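You operate a simulated robot arm through the tools that you are given. There is no shell and no other tool.

You are at the controls of a simulated robot arm. One attempt, no reset.

TASK
Free the brake and thread the yellow wire end into the white spool.
Fine: brake knob at OFF first; through the white guide, then round the grey pulley on the side of the yellow scale; nose home in the spool's slot; the other wire end stays.

The check looks at the end state, three seconds after you hand in, the way a careful person would. Anything else that was tipped, shoved, dropped, spilled or broken makes it a failure.

THE ROBOT
A 7-joint arm with a four-finger gripper, fixed in place. Base frame: the origin is on the floor under the middle of its stand, x ahead of it, y to its left, z up; the work surface is at about z = 750. Units: mm, rad, N and s.
It reaches about 1223 mm from its shoulder. Its first joint turns from -1.204 to 3.002 rad. Payload 3.67 kg.
The TCP is the grasp point between the finger pads, 28 mm short of the fingertips. In the tool frame z runs along the fingers and y along their closing line. The gripper opens to 112 mm; its body begins 73 mm behind the TCP.
Orientation is that of the tool frame in the base frame, as [roll, pitch, yaw] about the fixed x, y, z axes, in that order (R = Rz(yaw) Ry(pitch) Rx(roll)). With the fingers straight down and closing along the base's y, the tool's x points along the base's -x, its y along +y and its z along -z.

THE INTERFACE
- The arm moves only by the tool drive_tool. Its argument "targets" is a list of rows, each an object of numbers (a shift or turn left out is 0, a gripper value left out holds the last): "x", "y", "z": the shift along the tool's x, y, z in m; "wx", "wy", "wz": the turn, a rotation vector about the tool's x, y, z in degrees. In form: [{"x": .., "y": .., "z": .., "wx": .., "wy": .., "wz": ..}, ...]. A call has 1 to 20 rows; each row shifts and turns the commanded pose from where the row before left it, along the tool's axes as they then stand. "grip" is the gripper command, from -1 (fully open) to 1 (shut), values between in proportion, set as the call begins (left out, the last holds). Each row takes 0.2 s and may step no farther than 50 mm and 0.15 rad from the row before; otherwise, or with a gripper value out of range, the whole call is refused. Where a pose cannot be reached the arm comes as near as it can. A force on the tool above 70 N (or 10 N above the force at the start of the call, whichever is more), or a blocked arm, ends the call early, and 0.2 s more pass. Each finger travels about 102.5 mm/s and halts on what it meets, pressing with about 34 N; the grip force reading is that of the motor and also rises with nothing between the fingers. The clock runs only during rows and for 0.2 s after the last one: add rows that do not move to give the fingers time. The reply holds the time, the measured pose of the TCP, the force on the tool along the base axes, the opening and the grip force, in the units named above and with some noise, with the torque about the TCP (base axes, N m) and any sound that the robot's microphone picked up.
- Cameras (640 x 400 px; columns grow to the right, rows downward): "scene" is fixed at [399.2, 651.4, 1584.7]; the picture's right is [-0.83, -0.55, 0.00], its down [-0.29, 0.43, -0.85] and it looks along [0.47, -0.71, -0.52] (base axes); focal length 372 px, centre (320, 200). "wrist" rides on the gripper at [60, -18, -104] in the tool frame; the picture's right is [0.29, 0.96, 0.00], its down [-0.80, 0.24, -0.55] and it looks along [-0.53, 0.16, 0.83] (tool axes); focal length 234 px, centre (320, 200).
- snapshot(camera): a new picture of that camera. No time passes.
- slide_trunk(by): slides the trunk up (or, below 0, down) by that many mm; the arm rides with it, the base frame stays. It gives what a move gives, with no picture.
- point_at(camera, pixels): for up to 12 pixels [column, row] of the newest picture of that camera ("zoom" is the newest enlarged one), the place [x, y, z] in the base frame of the surface seen there, good to about 2 mm. No time passes.
- enlarge(camera, box): a new picture of the part [left, top, right, bottom] of that camera's present view, enlarged. No time passes.
- job_done(): hands the job in; it is judged then, once.

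Unless the task says otherwise, let go and move clear before handing in.

The tools are called as name(argument=value, ...) on one line, values as JSON. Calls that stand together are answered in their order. drive_tool: Moves the arm, as the interface text tells. Its arguments: {"type":"object","properties":{"targets":{"type":"array","items":{"type":"object","properties":{"x":{"type":"number"},"y":{"type":"number"},"z":{"type":"number"},"wx":{"type":"number"},"wy":{"type":"number"},"wz":{"type":"number"}}}},"grip":{"type":"number"}},"required":["targets"]} The other tools are called the same way: slide_trunk (by) moves the trunk up or down; snapshot (camera) takes a picture; point_at (camera, pixels) gives the place of the surface under pixels of a picture; enlarge (camera, box) takes an enlarged picture of a part of a camera's view; job_done () hands the job in.

At the start:

```text
t: 0.0
position: [637.2, -608.5, 1138.9]
ee_rot: [-3.141, 0.0, -3.141]
contact_force: [0.6, 0.4, -0.2]
torque: [-0.02, 0.03, 0.0]
gripper_width: 111.9
grip_force: 0.0
trunk travel left (down, up): [-650.0, 190.0]
```

scene: 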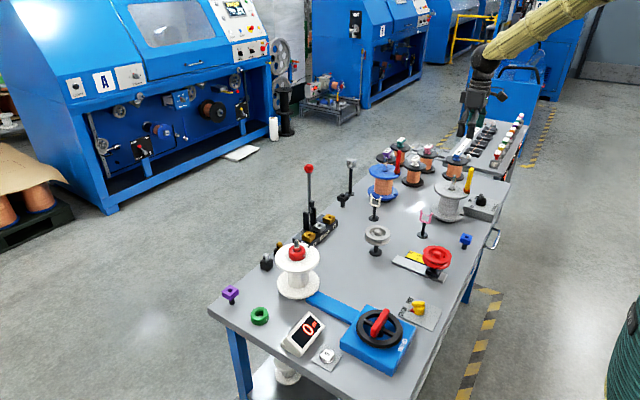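
wrist: 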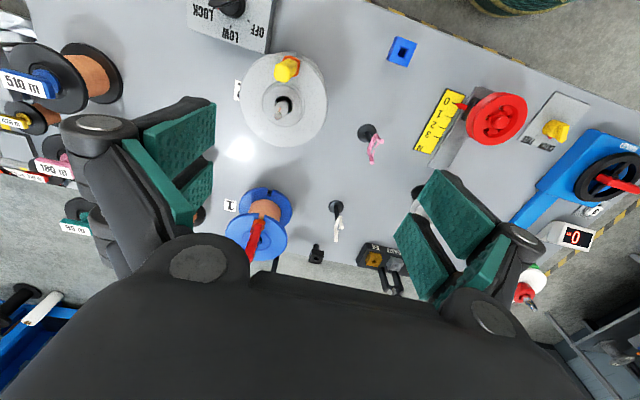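

The scene view shows the bench with the spools, guides and brake box (about column 480, row 205), and the wrist view shows the knob with LOCK/LOW/OFF at the top left. I'll enlarge the important parts before moving.

enlarge(camera="scene", box=[330, 130, 530, 255])

enlarge(camera="scene", box=[200, 220, 480, 395])

enlarge(camera="wrist", box=[180, 0, 420, 150])

enlarge(camera="wrist", box=[400, 60, 640, 210])

```text
3.20 times, centred on (430, 192) of scene
```

zoom: 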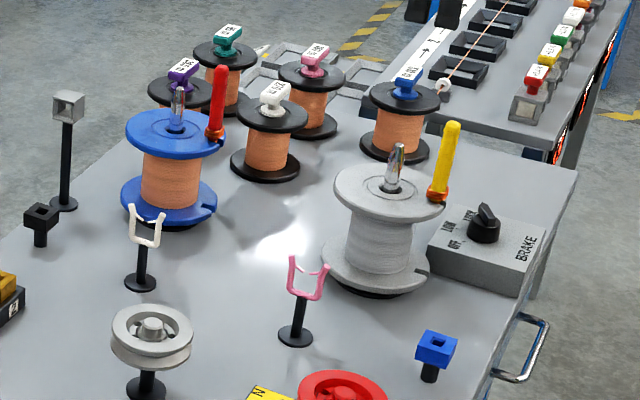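

```text
2.29 times, centred on (340, 308) of scene
```

zoom: 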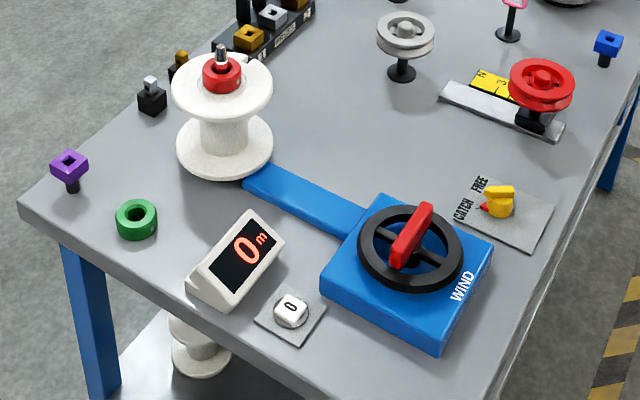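

```text
2.67 times, centred on (300, 75) of wrist
```

zoom: 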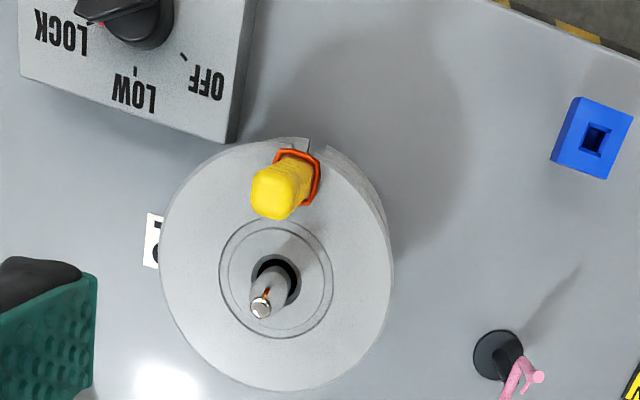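

```text
2.67 times, centred on (520, 135) of wrist
```

zoom: 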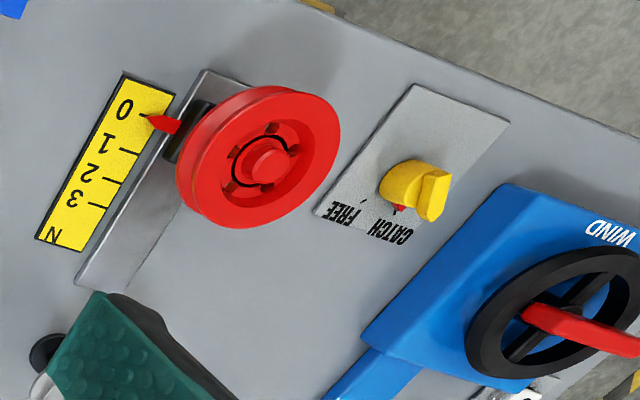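

The enlarged views show the yellow grip on the grey spool, the knob pointing at LOCK, and the white spool at the far end. I'll measure the main features in both cameras.

snapshot(camera="scene")

point_at(camera="scene", pixels=[[471, 170], [466, 190], [454, 178], [453, 190], [481, 195], [481, 200], [377, 195], [375, 217], [377, 232], [426, 212], [297, 250], [295, 290]])

point_at(camera="wrist", pixels=[[288, 68], [279, 115], [283, 100], [232, 4], [262, 205], [255, 240], [335, 206], [340, 230], [497, 118], [445, 110], [401, 50], [370, 133]])

enlarge(camera="scene", box=[260, 225, 340, 310])

enlarge(camera="scene", box=[420, 150, 500, 230])

```text
taken
```

scene: 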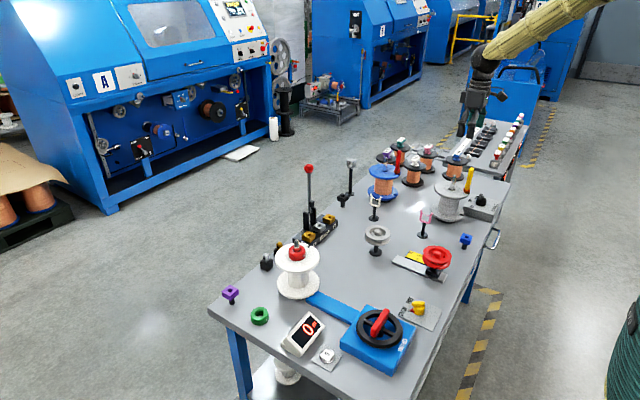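

```text
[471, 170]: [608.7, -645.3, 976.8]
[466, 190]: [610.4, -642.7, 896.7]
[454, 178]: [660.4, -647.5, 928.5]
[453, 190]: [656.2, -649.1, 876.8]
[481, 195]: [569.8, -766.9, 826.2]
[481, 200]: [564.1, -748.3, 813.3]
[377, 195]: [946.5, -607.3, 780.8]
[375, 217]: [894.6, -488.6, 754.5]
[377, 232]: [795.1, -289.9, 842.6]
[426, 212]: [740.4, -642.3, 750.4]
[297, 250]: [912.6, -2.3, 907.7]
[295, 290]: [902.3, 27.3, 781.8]
```

```text
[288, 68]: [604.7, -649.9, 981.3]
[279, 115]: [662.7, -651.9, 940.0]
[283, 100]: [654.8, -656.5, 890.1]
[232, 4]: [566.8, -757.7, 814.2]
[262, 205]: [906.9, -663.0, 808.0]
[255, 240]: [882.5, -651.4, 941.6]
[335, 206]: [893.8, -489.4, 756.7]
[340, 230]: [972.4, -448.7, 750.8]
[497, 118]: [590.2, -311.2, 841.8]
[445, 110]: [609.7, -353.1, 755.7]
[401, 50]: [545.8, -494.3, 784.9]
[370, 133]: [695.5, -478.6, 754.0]
```

```text
4.71 times, centred on (300, 268) of scene
```

zoom: 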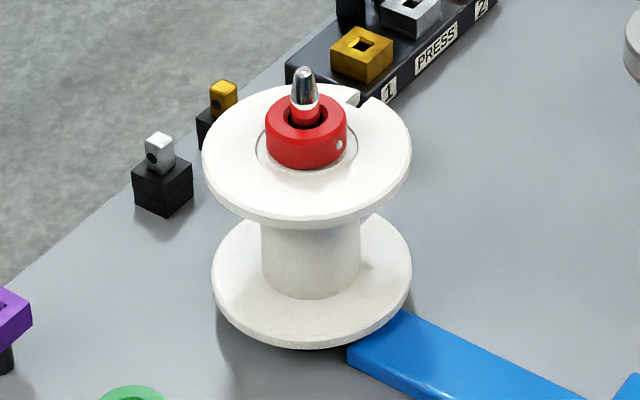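

```text
5.00 times, centred on (460, 190) of scene
```

zoom: 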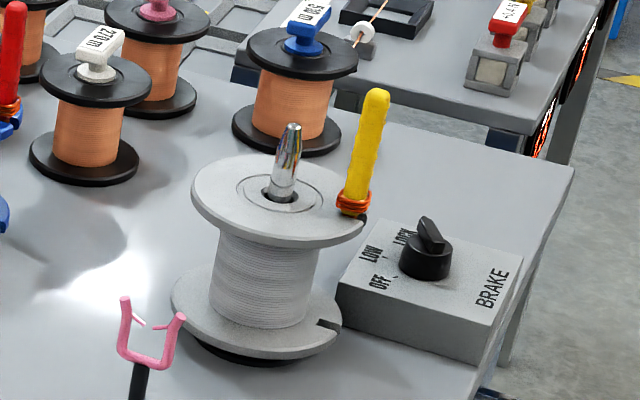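

The coordinates agree between the two cameras: yellow grip at about (607, -645, 890–980) and the knob at about (567, -757, 814). Next I'll look closely at the guide, pulley, knob and slot.

enlarge(camera="scene", box=[355, 185, 405, 260])

enlarge(camera="wrist", box=[310, 180, 410, 270])

enlarge(camera="scene", box=[450, 160, 510, 220])

enlarge(camera="scene", box=[270, 230, 330, 270])

```text
5.33 times, centred on (380, 222) of scene
```

zoom: 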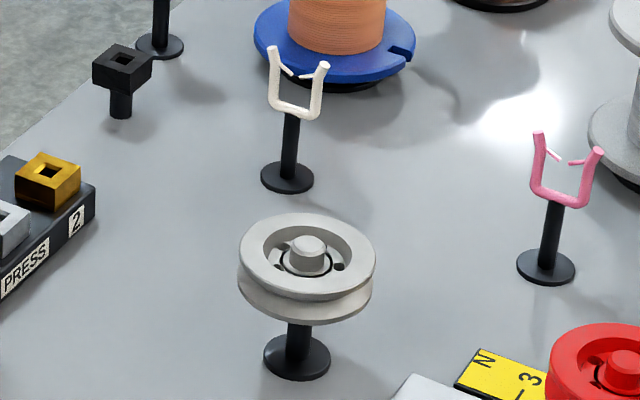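

```text
4.44 times, centred on (360, 225) of wrist
```

zoom: 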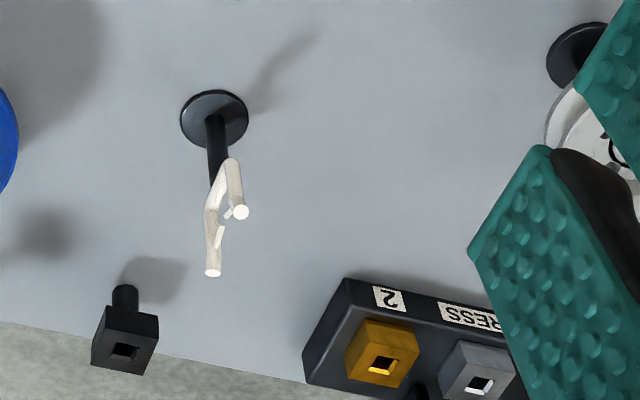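

```text
6.67 times, centred on (480, 190) of scene
```

zoom: 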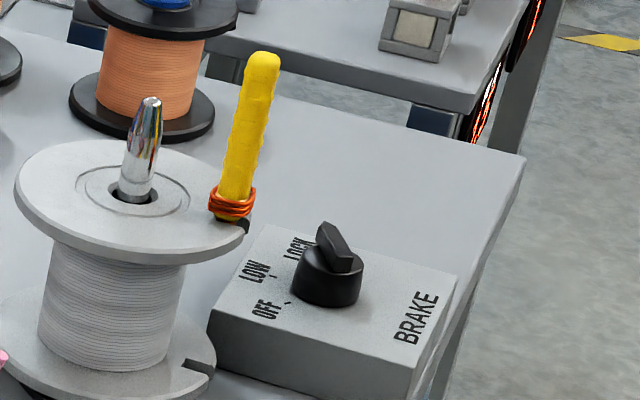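

```text
10.00 times, centred on (300, 250) of scene
```

zoom: 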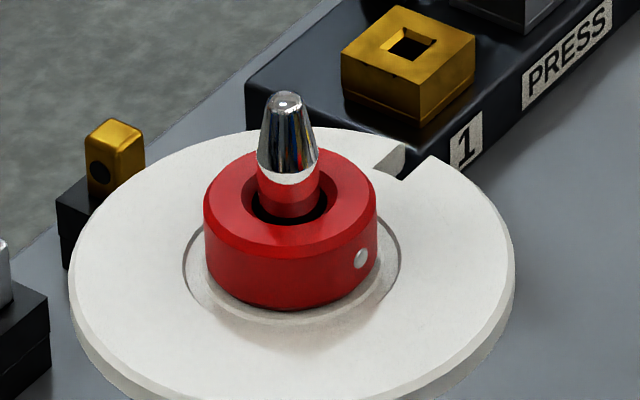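

The white spool's slot is visible as a notch near zoom pixel (405, 165). I'll measure its edges, then the guide tips and the knob.

point_at(camera="zoom", pixels=[[380, 165], [404, 143], [404, 182], [430, 155], [390, 160], [360, 150], [420, 175], [290, 100], [290, 245], [80, 280], [510, 290], [290, 400]])

enlarge(camera="scene", box=[450, 160, 510, 220])

```text
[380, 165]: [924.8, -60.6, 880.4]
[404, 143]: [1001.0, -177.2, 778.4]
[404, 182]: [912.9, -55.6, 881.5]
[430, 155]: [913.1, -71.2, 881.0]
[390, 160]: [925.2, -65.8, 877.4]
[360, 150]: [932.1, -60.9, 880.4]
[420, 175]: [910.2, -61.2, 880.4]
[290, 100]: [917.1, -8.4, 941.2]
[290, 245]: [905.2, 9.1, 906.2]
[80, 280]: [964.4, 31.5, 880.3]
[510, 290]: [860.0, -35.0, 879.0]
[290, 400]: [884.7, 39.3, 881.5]
```

```text
6.67 times, centred on (480, 190) of scene
```

zoom: 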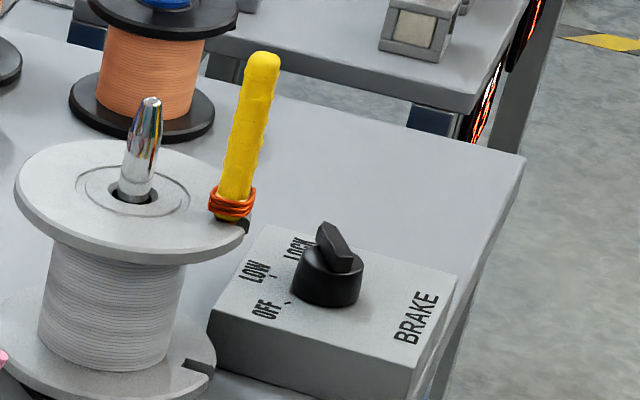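

The slot on the white spool sits at roughly (919, -60, 880), facing -y. Now I'll measure the knob and its labels, and the base of the yellow grip.

point_at(camera="zoom", pixels=[[323, 225], [348, 262], [335, 245], [326, 285], [266, 312], [258, 272], [300, 248], [262, 60], [232, 200], [238, 150], [245, 226], [220, 210]])

enlarge(camera="wrist", box=[180, 0, 280, 60])

```text
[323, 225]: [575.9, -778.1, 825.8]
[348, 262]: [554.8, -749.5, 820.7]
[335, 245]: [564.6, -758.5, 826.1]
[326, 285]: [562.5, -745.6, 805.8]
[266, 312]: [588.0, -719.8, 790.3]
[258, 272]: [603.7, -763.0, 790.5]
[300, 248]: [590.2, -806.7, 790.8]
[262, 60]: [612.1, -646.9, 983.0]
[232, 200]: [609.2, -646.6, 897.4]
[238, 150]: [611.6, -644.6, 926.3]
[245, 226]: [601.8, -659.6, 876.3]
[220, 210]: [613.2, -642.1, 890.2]
```

```text
6.40 times, centred on (230, 30) of wrist
```

zoom: 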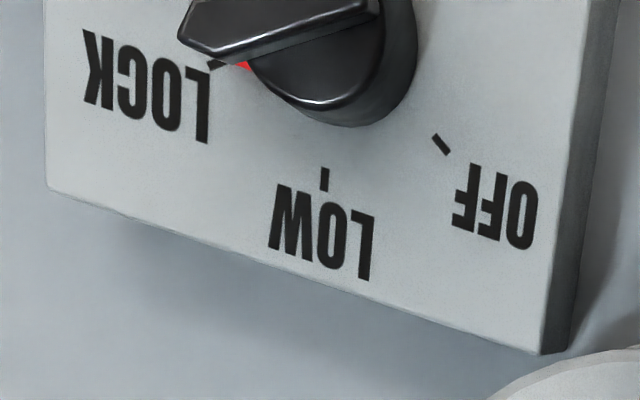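

The knob bar runs from (576, -778) to (555, -749), so it points at LOCK (about -55°), and OFF lies about 115° counter-clockwise from there. I'll move above the knob, turn the gripper so it closes across the bar, and look from closer.

drive_tool(targets=[{"x": 0.0148, "y": -0.0309}, {"x": 0.0148, "y": -0.0309}, {"x": 0.0148, "y": -0.0309}, {"x": 0.0148, "y": -0.0309}, {"x": 0.0148, "y": -0.0309}, {"wz": 7.8}, {"wz": 7.8}, {"wz": 7.8}, {"wz": 7.8}, {"wz": 7.8}, {"wz": 7.8}, {"wz": 7.8}, {"z": 0.04}, {"z": 0.04}, {"z": 0.04}, {}], grip=-1)

snapshot(camera="wrist")

snapshot(camera="scene")

```text
t: 3.4
position: [561.5, -761.6, 1019.0]
ee_rot: [3.141, -0.001, 2.187]
contact_force: [0.4, 0.5, -0.1]
torque: [0.02, 0.03, 0.0]
gripper_width: 111.8
grip_force: 0.0
trunk travel left (down, up): [-650.0, 190.0]
```

```text
taken
```

wrist: 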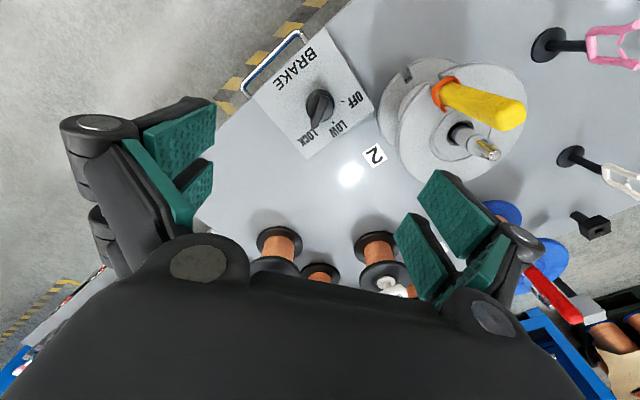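

```text
taken
```

scene: 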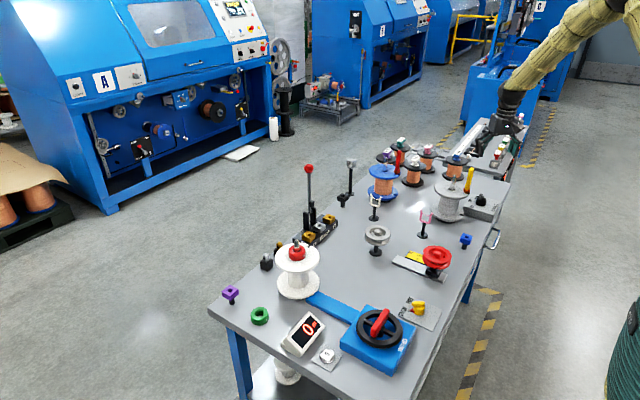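

The gripper is now over the brake box, with the knob at about (319, 105) in the wrist picture. I'll enlarge the fingers and the knob.

enlarge(camera="wrist", box=[40, 80, 280, 290])

enlarge(camera="wrist", box=[260, 40, 380, 150])

```text
1.90 times, centred on (160, 185) of wrist
```

zoom: 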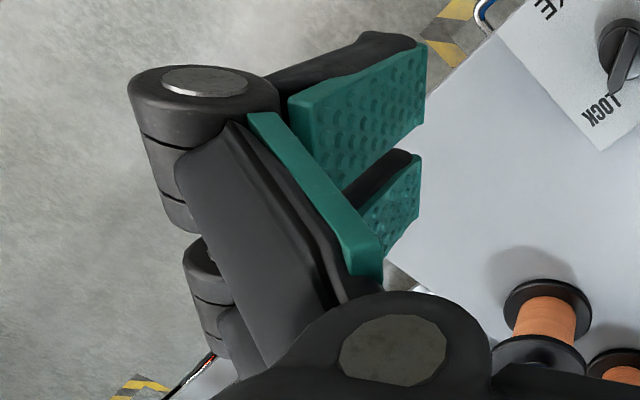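

```text
3.64 times, centred on (320, 95) of wrist
```

zoom: 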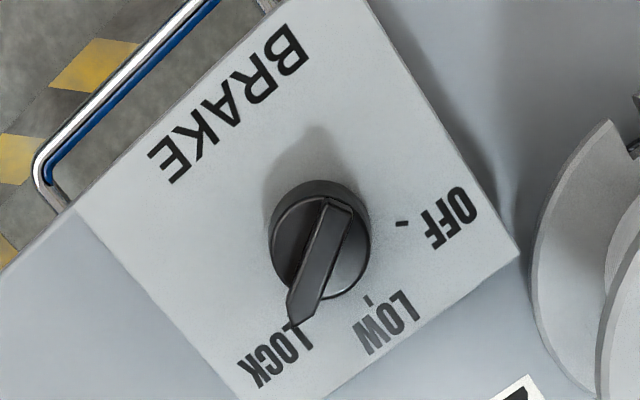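

The finger shape isn't clear from the picture, so I'll measure the pads and the knob with point_at.

point_at(camera="wrist", pixels=[[150, 135], [208, 108], [210, 145], [155, 165], [130, 150], [185, 218], [206, 170], [195, 205], [100, 125], [440, 180], [400, 225], [480, 250]])

point_at(camera="zoom", pixels=[[325, 205], [290, 320], [305, 270], [345, 210], [372, 300], [400, 224], [297, 330], [270, 240], [370, 240], [320, 180], [320, 296], [330, 240]])

```text
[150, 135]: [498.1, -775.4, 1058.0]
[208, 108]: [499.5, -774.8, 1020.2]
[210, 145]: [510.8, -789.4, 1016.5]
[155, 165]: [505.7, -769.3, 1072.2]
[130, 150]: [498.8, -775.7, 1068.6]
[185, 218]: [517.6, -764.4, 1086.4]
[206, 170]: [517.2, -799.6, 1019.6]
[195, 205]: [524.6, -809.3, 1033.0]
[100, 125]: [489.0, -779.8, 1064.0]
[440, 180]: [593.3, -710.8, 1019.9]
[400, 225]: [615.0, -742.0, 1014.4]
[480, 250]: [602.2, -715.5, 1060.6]
```

```text
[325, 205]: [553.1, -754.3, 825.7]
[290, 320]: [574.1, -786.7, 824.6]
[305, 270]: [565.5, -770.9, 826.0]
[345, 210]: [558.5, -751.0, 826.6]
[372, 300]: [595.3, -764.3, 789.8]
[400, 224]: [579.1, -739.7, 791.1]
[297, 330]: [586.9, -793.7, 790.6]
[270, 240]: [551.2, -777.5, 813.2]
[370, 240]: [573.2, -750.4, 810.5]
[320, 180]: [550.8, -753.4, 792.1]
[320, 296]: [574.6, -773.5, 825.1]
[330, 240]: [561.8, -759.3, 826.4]
```

Each side has two pads 10–12 mm apart along tool x, and the knob bar's centre is near (563, -763) with its top at z=826. Before descending I'll measure the palm's outline, because the yellow handle is only 126 mm from the knob axis.

point_at(camera="wrist", pixels=[[30, 390], [100, 300], [150, 280], [205, 262], [300, 290], [300, 390], [495, 315], [540, 390], [525, 240], [105, 235], [68, 130], [450, 290]])

enlarge(camera="scene", box=[440, 60, 600, 230])

```text
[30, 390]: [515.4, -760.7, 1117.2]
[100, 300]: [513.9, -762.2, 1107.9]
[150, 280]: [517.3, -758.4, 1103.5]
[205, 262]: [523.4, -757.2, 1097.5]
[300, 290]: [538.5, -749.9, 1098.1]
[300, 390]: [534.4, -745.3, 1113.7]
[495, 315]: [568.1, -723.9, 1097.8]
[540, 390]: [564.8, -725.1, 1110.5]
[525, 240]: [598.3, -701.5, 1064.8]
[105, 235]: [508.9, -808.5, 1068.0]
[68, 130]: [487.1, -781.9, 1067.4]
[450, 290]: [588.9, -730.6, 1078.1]
```

```text
2.35 times, centred on (520, 145) of scene
```

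zoom: 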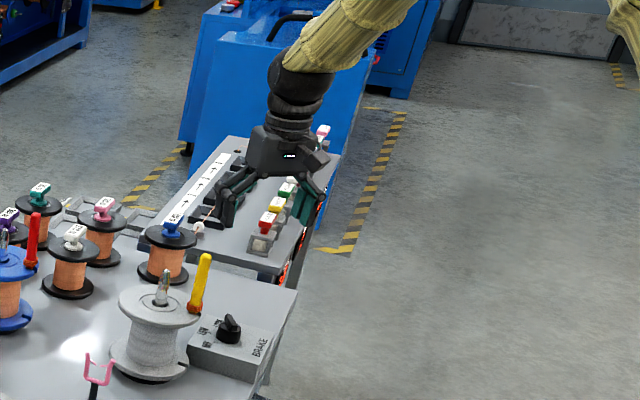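

The palm is only about ±50 mm wide, so there is room. I'll close to about 40 mm to stay clear of the grey spool and descend to just above the knob.

drive_tool(targets=[{"x": -0.0023, "wz": 2.0}, {}, {}, {"z": 0.03}, {"z": 0.03}, {"z": 0.03}, {"z": 0.03}, {"z": 0.02}, {"z": 0.01}, {}], grip=0.3)

snapshot(camera="wrist")

enlarge(camera="scene", box=[420, 120, 540, 230])

```text
t: 5.6
position: [563.6, -765.0, 868.5]
ee_rot: [3.141, 0.0, 2.154]
contact_force: [-1.0, 0.8, 0.5]
torque: [-0.02, 0.01, 0.0]
gripper_width: 39.6
grip_force: 0.0
trunk travel left (down, up): [-650.0, 190.0]
```

```text
taken
```

wrist: 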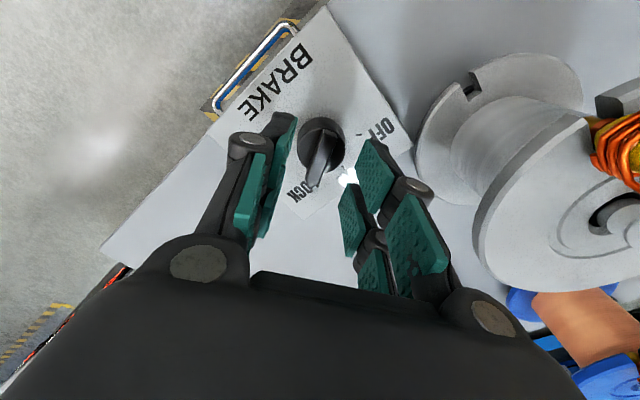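

```text
3.64 times, centred on (480, 175) of scene
```

zoom: 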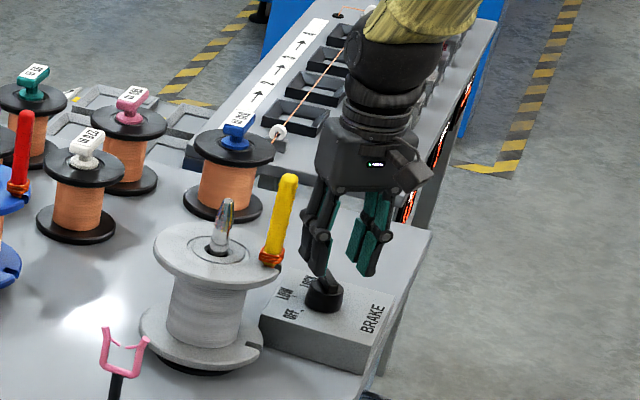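

The knob is between the fingers and clear of the yellow handle. I'll check the bar's position once more from this close view before going down.

enlarge(camera="wrist", box=[280, 90, 380, 210])

point_at(camera="wrist", pixels=[[325, 138], [316, 180], [310, 172], [322, 155], [303, 140], [341, 140], [321, 118]])

```text
3.33 times, centred on (330, 150) of wrist
```

zoom: 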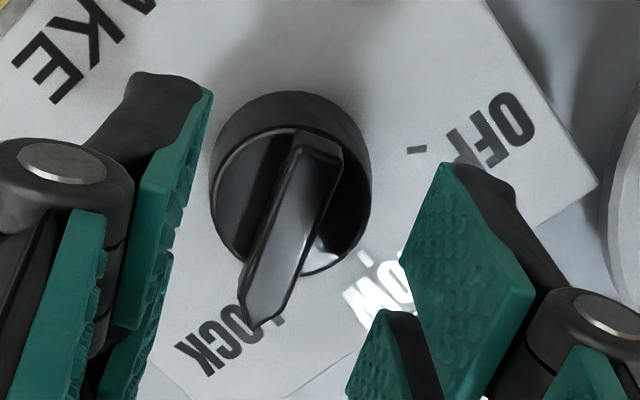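

```text
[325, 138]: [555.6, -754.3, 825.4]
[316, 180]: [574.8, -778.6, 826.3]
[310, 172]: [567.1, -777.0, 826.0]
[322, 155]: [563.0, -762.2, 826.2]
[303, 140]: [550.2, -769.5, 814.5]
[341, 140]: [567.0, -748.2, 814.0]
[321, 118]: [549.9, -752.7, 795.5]
```

The bar is centred between the pads: its top is at z=826 and the disc top at z=814. I'll lower the fingertips to about z=816 and close on the bar.

drive_tool(targets=[{"z": 0.01}, {"z": 0.008}, {"z": 0.006}, {}], grip=0.3)

drive_tool(targets=[{}, {}, {}], grip=1)

snapshot(camera="wrist")

```text
t: 6.6
position: [563.5, -763.2, 845.5]
ee_rot: [3.141, 0.001, 2.155]
contact_force: [-0.4, 1.5, 0.0]
torque: [-0.01, -0.03, 0.03]
gripper_width: 39.4
grip_force: 0.1
trunk travel left (down, up): [-650.0, 190.0]
```

```text
t: 7.4
position: [565.0, -763.1, 845.0]
ee_rot: [3.141, -0.001, 2.154]
contact_force: [3.8, 5.6, -2.3]
torque: [0.21, -0.02, 0.0]
gripper_width: 11.0
grip_force: 44.6
trunk travel left (down, up): [-650.0, 190.0]
```

```text
taken
```

wrist: 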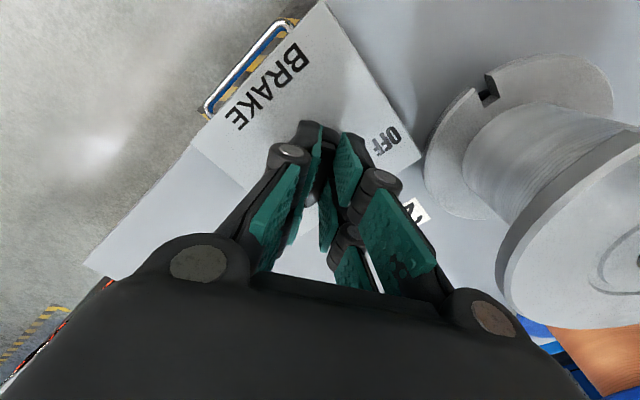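

The bar is gripped (opening 11 mm, 45 N). I'll turn counter-clockwise seen from above, which is negative wz, in small steps while watching the torque.

drive_tool(targets=[{"wz": -6}, {"wz": -6}, {"wz": -6}, {"wz": -6}, {}], grip=1)

```text
t: 8.6
position: [564.8, -764.7, 844.8]
ee_rot: [3.139, -0.003, 2.573]
contact_force: [-1.2, 3.6, -4.6]
torque: [0.24, 0.36, -0.02]
gripper_width: 10.8
grip_force: 44.7
trunk travel left (down, up): [-650.0, 190.0]
```

The tool has turned 24° with small forces. I'll carry on towards LOW and OFF.

drive_tool(targets=[{"wz": -6}, {"wz": -6}, {"wz": -6}, {"wz": -6}, {"wz": -6}, {"wz": -6}, {}], grip=1)

snapshot(camera="wrist")

enlarge(camera="scene", box=[420, 120, 540, 230])

```text
t: 10.2
position: [563.9, -765.1, 845.9]
ee_rot: [3.139, 0.001, -3.082]
contact_force: [-8.7, -5.7, 1.5]
torque: [-0.15, 1.18, -0.04]
gripper_width: 11.2
grip_force: 45.3
trunk travel left (down, up): [-650.0, 190.0]
```

```text
taken
```

wrist: 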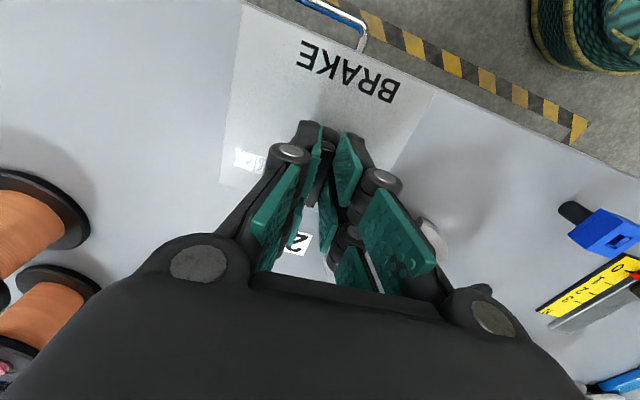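

```text
3.64 times, centred on (480, 175) of scene
```

zoom: 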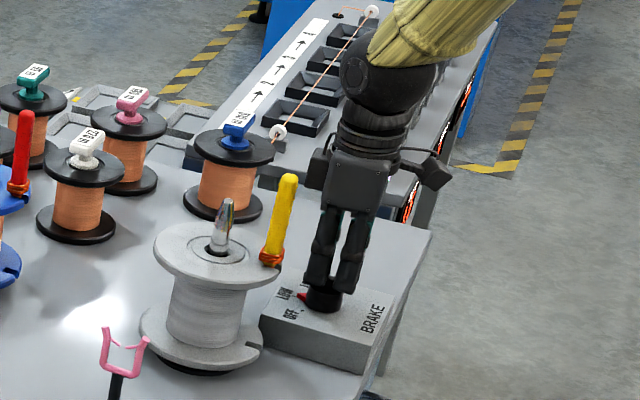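

The red pointer is now at LOW and forces are still small. I'll ease the sideways load slightly and continue towards OFF.

drive_tool(targets=[{"x": 0.001, "y": -0.0005, "wz": -6}, {"wz": -6}, {"wz": -6}, {"wz": -6}, {"wz": -6}, {"wz": -6}, {"wz": -6}, {}], grip=1)

enlarge(camera="scene", box=[440, 160, 520, 230])

snapshot(camera="wrist")

```text
t: 12.0
position: [564.2, -766.5, 845.5]
ee_rot: [3.141, 0.001, -2.348]
contact_force: [0.4, -6.1, 0.8]
torque: [0.2, -0.33, 0.03]
gripper_width: 10.9
grip_force: 44.8
trunk travel left (down, up): [-650.0, 190.0]
```

```text
5.71 times, centred on (480, 195) of scene
```

zoom: 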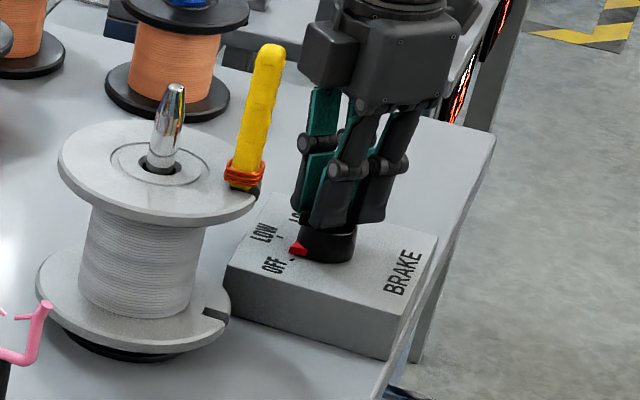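

```text
taken
```

wrist: 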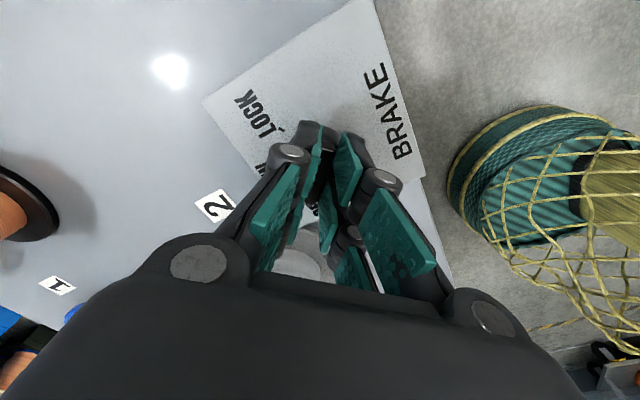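

The red pointer is nearly at OFF, with the bar at about 45°. I'll turn about 11° more.

drive_tool(targets=[{"wz": -4}, {"wz": -4}, {"wz": -3}, {}], grip=1)

enlarge(camera="scene", box=[450, 180, 510, 220])

```text
t: 13.0
position: [564.7, -767.6, 844.5]
ee_rot: [-3.141, 0.002, -2.159]
contact_force: [10.2, -7.6, -0.8]
torque: [-0.19, -0.17, 0.01]
gripper_width: 10.9
grip_force: 45.0
trunk travel left (down, up): [-650.0, 190.0]
```

```text
10.00 times, centred on (480, 200) of scene
```

zoom: 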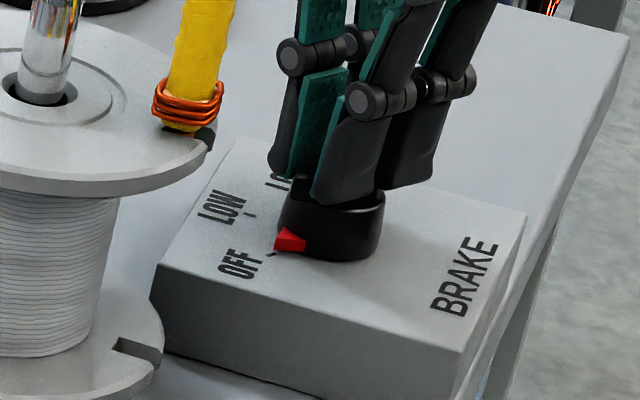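

The pointer looks to be right at the OFF tick. I'll open and rise a little to check it.

drive_tool(targets=[{}, {}, {"z": -0.03}, {"z": -0.03}, {"z": -0.03}, {"z": -0.03}, {}], grip=0.3)

snapshot(camera="wrist")

enlarge(camera="scene", box=[450, 180, 510, 220])

```text
t: 14.6
position: [563.0, -762.3, 968.7]
ee_rot: [-3.141, -0.002, -2.158]
contact_force: [0.6, 0.1, -0.1]
torque: [0.0, 0.02, 0.0]
gripper_width: 39.5
grip_force: 0.0
trunk travel left (down, up): [-650.0, 190.0]
```

```text
taken
```

wrist: 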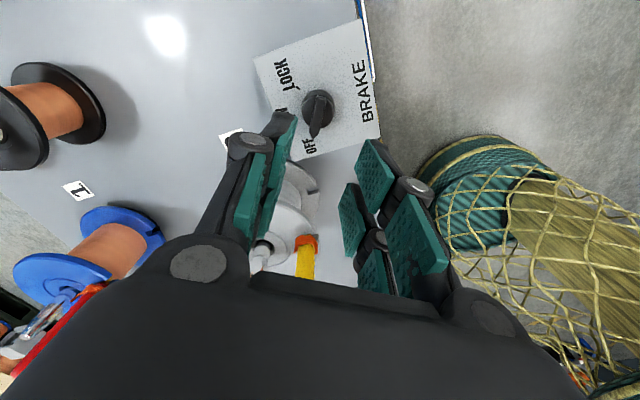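

```text
10.00 times, centred on (480, 200) of scene
```

zoom: 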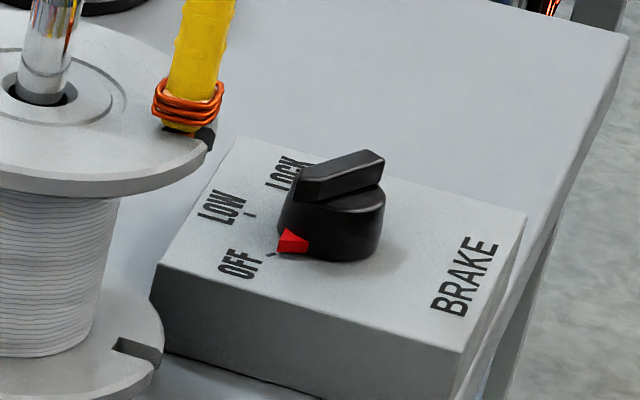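

The red pointer's tip (about 277, 250) sits on the OFF tick (270, 254). I'll confirm it with point_at and a wrist enlargement.

point_at(camera="zoom", pixels=[[278, 249], [269, 255], [292, 240], [250, 215], [350, 155], [345, 180], [310, 190], [375, 165]])

enlarge(camera="wrist", box=[260, 40, 390, 160])

```text
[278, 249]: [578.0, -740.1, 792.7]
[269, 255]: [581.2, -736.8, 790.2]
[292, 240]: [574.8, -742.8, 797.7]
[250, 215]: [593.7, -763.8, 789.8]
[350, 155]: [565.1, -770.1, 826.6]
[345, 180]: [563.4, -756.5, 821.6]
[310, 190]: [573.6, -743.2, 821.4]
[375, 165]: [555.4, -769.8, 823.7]
```

```text
3.33 times, centred on (325, 100) of wrist
```

zoom: 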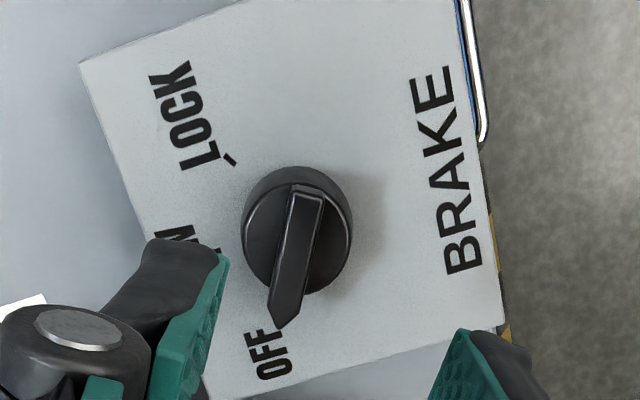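

The pointer tip is at 56.8° and the OFF tick at 55.2° about the knob axis, so the brake is OFF. Next I'll rise, turn back to yaw π, and fly over the guide and pulley to survey them before taking the wire.

drive_tool(targets=[{"z": -0.045}, {"z": -0.045}, {"z": -0.045}, {"wz": 8.05}, {"wz": 8.05}, {"wz": 8.05}, {"wz": 8.05}, {"wz": 8.05}, {"wz": 8.05}, {"wz": 8.05}, {}], grip=-1)

snapshot(camera="wrist")

```text
t: 17.0
position: [562.5, -765.2, 1100.7]
ee_rot: [-3.139, 0.001, 3.14]
contact_force: [-0.2, 0.3, 0.1]
torque: [-0.02, -0.05, 0.01]
gripper_width: 112.0
grip_force: 0.0
trunk travel left (down, up): [-650.0, 190.0]
```

```text
taken
```

wrist: 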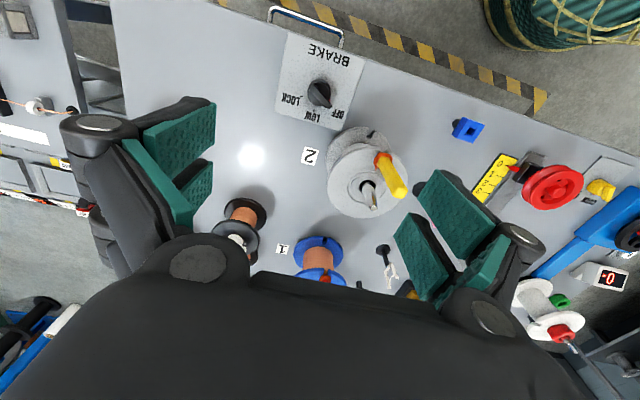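

I'll fly over to view the white guide and the pulley from closer.

drive_tool(targets=[{"x": -0.0298, "y": 0.0319}, {"x": -0.0298, "y": 0.0319}, {"x": -0.0298, "y": 0.0319}, {"x": -0.0298, "y": 0.0319}, {"x": -0.0298, "y": 0.0319}, {"x": -0.0298, "y": 0.0319}, {"x": -0.0298, "y": 0.0319}, {"x": -0.0298, "y": 0.0319}, {"z": 0.045}, {"z": 0.045}, {}])

snapshot(camera="wrist")

enlarge(camera="wrist", box=[260, 130, 400, 230])

```text
t: 19.4
position: [802.7, -508.0, 1011.0]
ee_rot: [-3.141, 0.003, -3.141]
contact_force: [-0.2, 0.7, 0.5]
torque: [0.0, 0.0, 0.0]
gripper_width: 112.0
grip_force: 0.0
trunk travel left (down, up): [-650.0, 190.0]
```

```text
taken
```

wrist: 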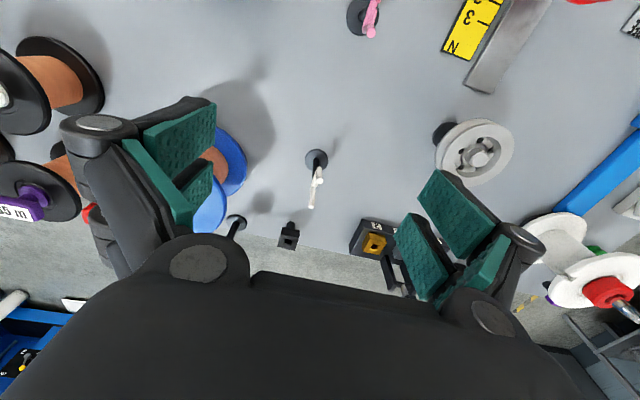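

```text
4.00 times, centred on (330, 180) of wrist
```

zoom: 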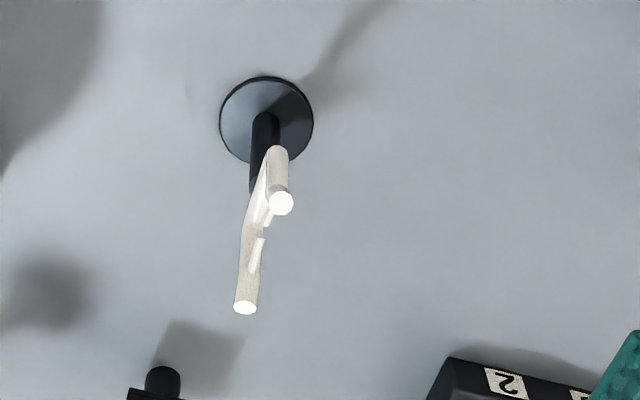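

The white guide's prongs are at zoom (282, 203) and (246, 307), with inner barbs between them. I'll measure those and the pulley, and zoom in further on the guide.

point_at(camera="zoom", pixels=[[282, 203], [246, 308], [267, 218], [264, 226], [262, 240], [254, 268], [278, 160], [262, 185], [248, 270], [260, 130]])

enlarge(camera="wrist", box=[300, 160, 340, 215])

point_at(camera="zoom", pixels=[[320, 200], [300, 250], [340, 150]])

point_at(camera="wrist", pixels=[[478, 155], [445, 150], [510, 140], [475, 125], [478, 182], [463, 160], [490, 150], [440, 165], [515, 165]])

enlarge(camera="wrist", box=[420, 100, 540, 200])

```text
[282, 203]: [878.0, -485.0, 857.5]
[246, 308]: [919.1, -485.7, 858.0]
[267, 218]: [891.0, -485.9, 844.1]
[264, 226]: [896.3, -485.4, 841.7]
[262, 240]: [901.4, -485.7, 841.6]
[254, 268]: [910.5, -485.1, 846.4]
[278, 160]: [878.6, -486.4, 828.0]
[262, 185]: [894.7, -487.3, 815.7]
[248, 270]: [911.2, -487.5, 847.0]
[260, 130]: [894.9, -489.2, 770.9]
```

```text
7.27 times, centred on (320, 188) of wrist
```

zoom: 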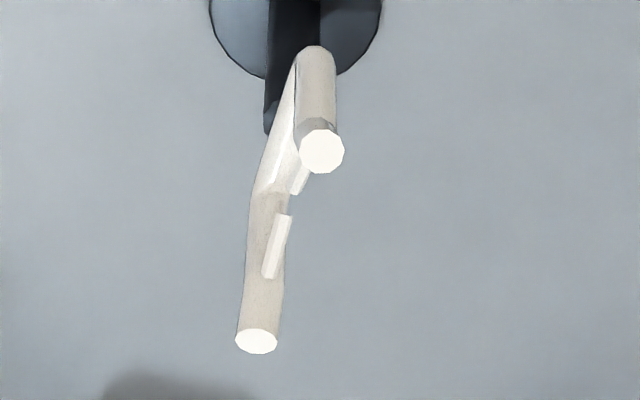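

```text
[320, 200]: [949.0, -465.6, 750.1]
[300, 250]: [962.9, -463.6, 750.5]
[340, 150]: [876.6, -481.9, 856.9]
```

```text
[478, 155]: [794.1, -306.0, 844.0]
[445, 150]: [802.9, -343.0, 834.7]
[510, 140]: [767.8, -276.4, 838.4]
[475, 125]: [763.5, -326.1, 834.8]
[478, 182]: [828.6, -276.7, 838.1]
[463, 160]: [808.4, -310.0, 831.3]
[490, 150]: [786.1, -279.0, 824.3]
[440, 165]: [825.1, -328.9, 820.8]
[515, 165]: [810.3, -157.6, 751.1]
```

```text
4.00 times, centred on (480, 150) of wrist
```

zoom: 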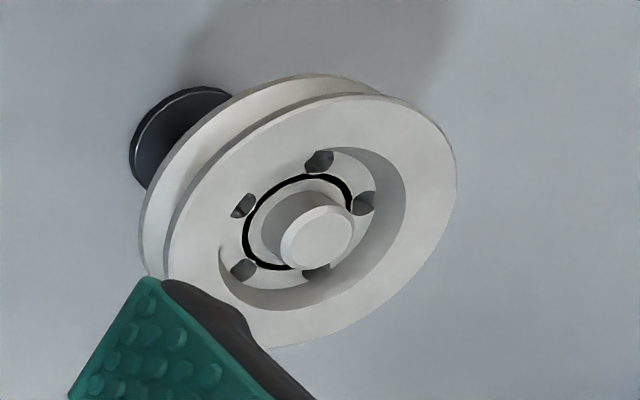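

The guide's gap is centred near (899, -486), with barb tips at z≈842 and the U bottom at z≈816. Its plane is normal to y. Next I'll measure the pulley's rim, groove and hub.

point_at(camera="zoom", pixels=[[176, 250], [450, 185], [400, 106], [235, 135], [285, 335], [400, 290], [146, 235], [185, 145], [310, 80], [318, 237], [270, 98], [175, 180]])

enlarge(camera="scene", box=[355, 215, 405, 260])

```text
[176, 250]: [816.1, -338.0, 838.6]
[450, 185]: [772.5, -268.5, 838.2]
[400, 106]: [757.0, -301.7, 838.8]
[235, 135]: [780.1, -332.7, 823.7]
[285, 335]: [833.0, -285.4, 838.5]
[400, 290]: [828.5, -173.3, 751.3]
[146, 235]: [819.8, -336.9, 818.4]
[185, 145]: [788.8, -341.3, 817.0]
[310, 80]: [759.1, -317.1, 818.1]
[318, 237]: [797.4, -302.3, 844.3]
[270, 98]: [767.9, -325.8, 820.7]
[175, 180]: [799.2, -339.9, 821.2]
```

```text
8.89 times, centred on (380, 238) of scene
```

zoom: 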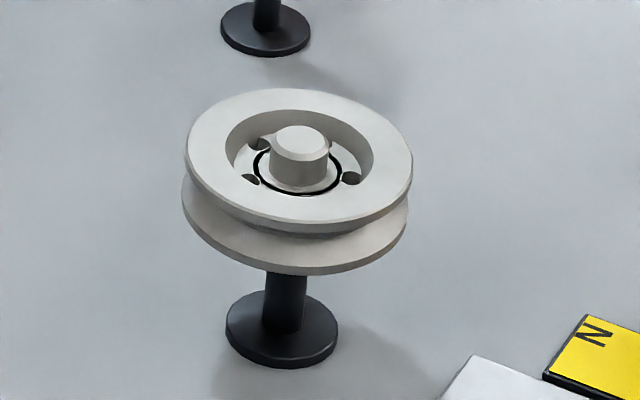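

The pulley axis is near (796, -302), rim radius 40 mm, groove at z≈827. Now I'll go back over the grey spool for a close look at the yellow end.

drive_tool(targets=[{"z": -0.045}, {"z": -0.045}, {"x": 0.0391, "y": -0.0234}, {"x": 0.0391, "y": -0.0234}, {"x": 0.0391, "y": -0.0234}, {"x": 0.0391, "y": -0.0234}, {"x": 0.0391, "y": -0.0234}, {"x": 0.0391, "y": -0.0234}, {"x": 0.0391, "y": -0.0234}, {"z": 0.04}, {"z": 0.04}, {}])

snapshot(camera="wrist")

enlarge(camera="wrist", box=[270, 110, 400, 220])

```text
t: 22.0
position: [526.4, -671.6, 1023.1]
ee_rot: [3.141, 0.002, -3.14]
contact_force: [-0.7, 0.0, 0.2]
torque: [-0.07, 0.0, 0.0]
gripper_width: 112.1
grip_force: 0.1
trunk travel left (down, up): [-650.0, 190.0]
```

```text
taken
```

wrist: 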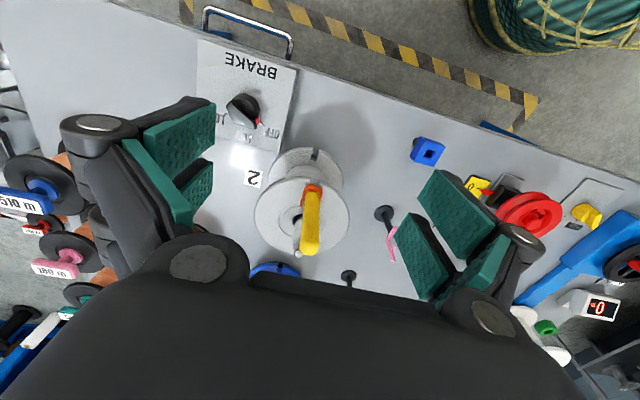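

```text
3.64 times, centred on (335, 165) of wrist
```

zoom: 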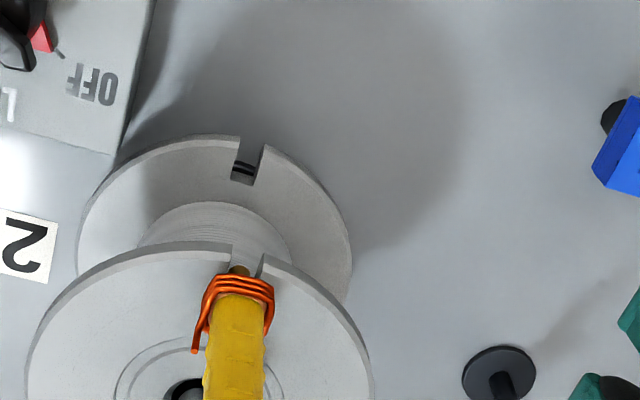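

The handle carries a copper lashing at its base and a brass-coloured nose in the grey spool's slot (about zoom 238, 270). I'll zoom in further.

enlarge(camera="wrist", box=[295, 170, 335, 215])

point_at(camera="zoom", pixels=[[320, 200], [320, 150], [260, 100], [320, 300], [340, 60], [420, 80]])

enlarge(camera="scene", box=[435, 160, 485, 230])

```text
8.89 times, centred on (315, 192) of wrist
```

zoom: 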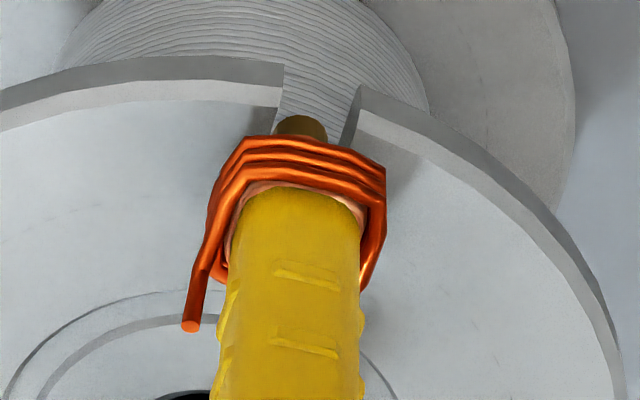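

```text
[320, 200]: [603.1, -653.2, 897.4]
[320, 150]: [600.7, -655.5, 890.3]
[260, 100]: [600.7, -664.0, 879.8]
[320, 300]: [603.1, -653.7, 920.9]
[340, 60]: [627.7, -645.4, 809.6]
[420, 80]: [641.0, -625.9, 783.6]
```

```text
5.71 times, centred on (460, 195) of scene
```

zoom: 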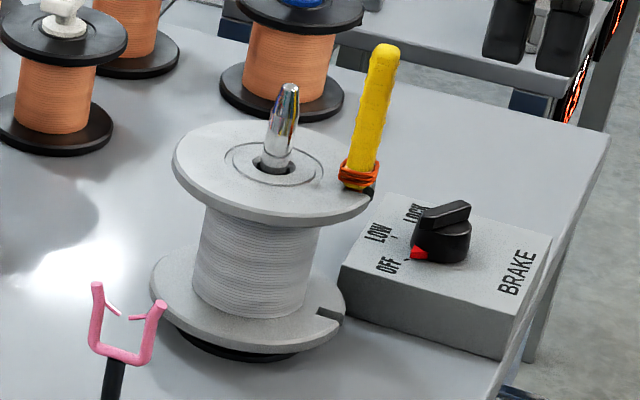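

The brass nose is a round pin about 7 mm thick, in a slot about 10 mm wide, and the handle is about 18 mm thick and upright near (611, -652). I'll move over it and check alignment before descending.

drive_tool(targets=[{"z": -0.025}, {"x": -0.0284, "y": 0.0064}, {"x": -0.0284, "y": 0.0064}, {"x": -0.0284, "y": 0.0064}, {}, {}], grip=-0.3)

snapshot(camera="wrist")

enlarge(camera="scene", box=[420, 100, 520, 230])

```text
t: 23.4
position: [615.2, -653.3, 1046.1]
ee_rot: [-3.141, -0.001, -3.141]
contact_force: [-0.9, 0.3, -0.5]
torque: [-0.02, 0.01, 0.0]
gripper_width: 72.8
grip_force: 0.1
trunk travel left (down, up): [-650.0, 190.0]
```

```text
taken
```

wrist: 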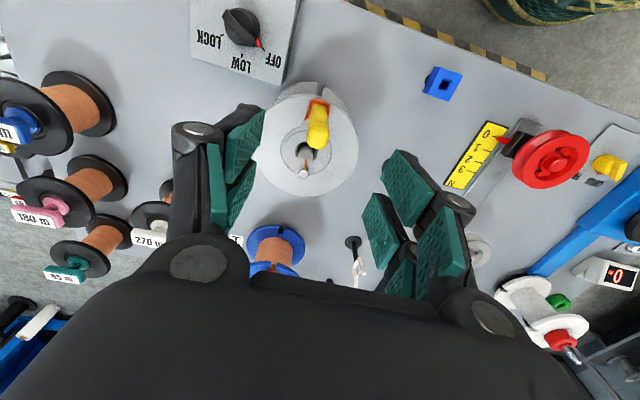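

```text
3.08 times, centred on (470, 165) of scene
```

zoom: 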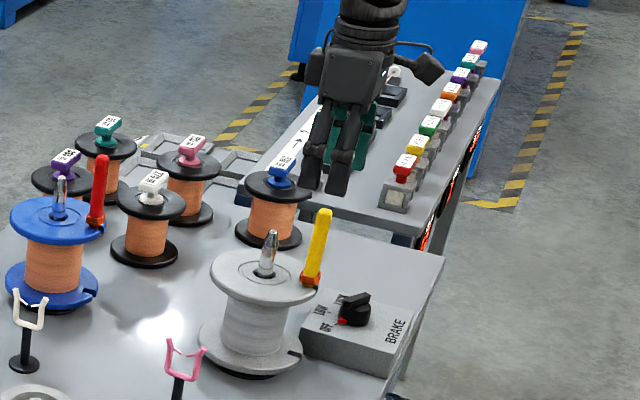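

The handle's top is near (318, 140), nearly under the gripper. I'll measure it precisely.

enlarge(camera="wrist", box=[285, 80, 345, 190])

point_at(camera="wrist", pixels=[[318, 143], [310, 140], [327, 140], [318, 130], [318, 120], [312, 112], [327, 112], [306, 180], [305, 150], [318, 137]])

```text
3.64 times, centred on (315, 135) of wrist
```

zoom: 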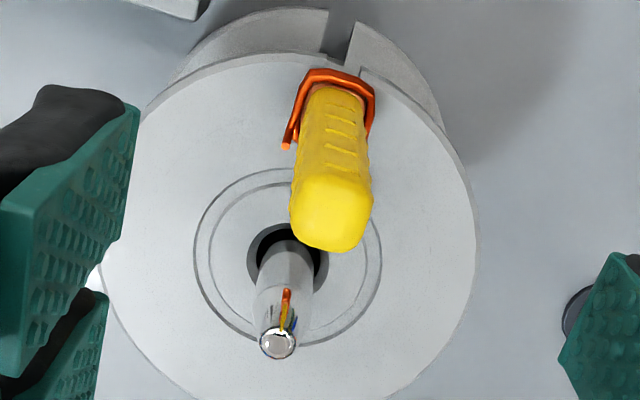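

```text
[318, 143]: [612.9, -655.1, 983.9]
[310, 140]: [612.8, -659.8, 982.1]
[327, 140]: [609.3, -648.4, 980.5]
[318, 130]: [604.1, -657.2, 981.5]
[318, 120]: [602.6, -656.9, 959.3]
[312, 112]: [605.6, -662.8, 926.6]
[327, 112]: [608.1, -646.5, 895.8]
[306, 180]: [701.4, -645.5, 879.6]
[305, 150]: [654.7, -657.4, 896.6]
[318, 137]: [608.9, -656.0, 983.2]
```

The handle's axis is at about (611.5, -654.5) with its top at z=984. I'll correct by a few millimetres, lower to a TCP height of about 940 and close.

drive_tool(targets=[{"x": 0.0032, "y": -0.001}, {"z": 0.025}, {"z": 0.025}, {"z": 0.025}, {"z": 0.02}, {"z": 0.01}, {}], grip=-0.3)

snapshot(camera="wrist")

enlarge(camera="scene", box=[420, 120, 520, 230])

```text
t: 25.0
position: [609.7, -656.0, 939.9]
ee_rot: [-3.142, -0.001, 3.141]
contact_force: [0.5, -0.4, 0.8]
torque: [0.01, -0.02, 0.01]
gripper_width: 72.7
grip_force: 0.0
trunk travel left (down, up): [-650.0, 190.0]
```

```text
taken
```

wrist: 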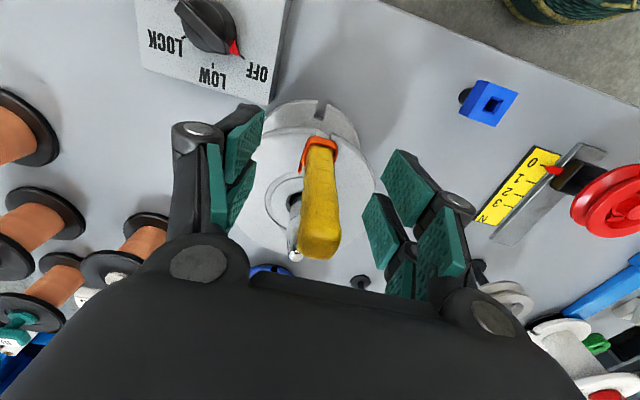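

```text
3.64 times, centred on (470, 175) of scene
```

zoom: 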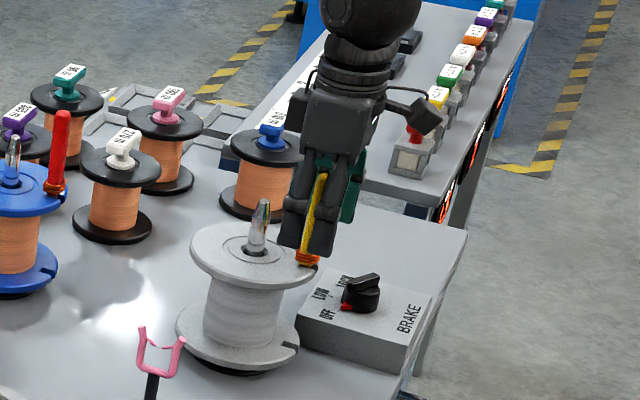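

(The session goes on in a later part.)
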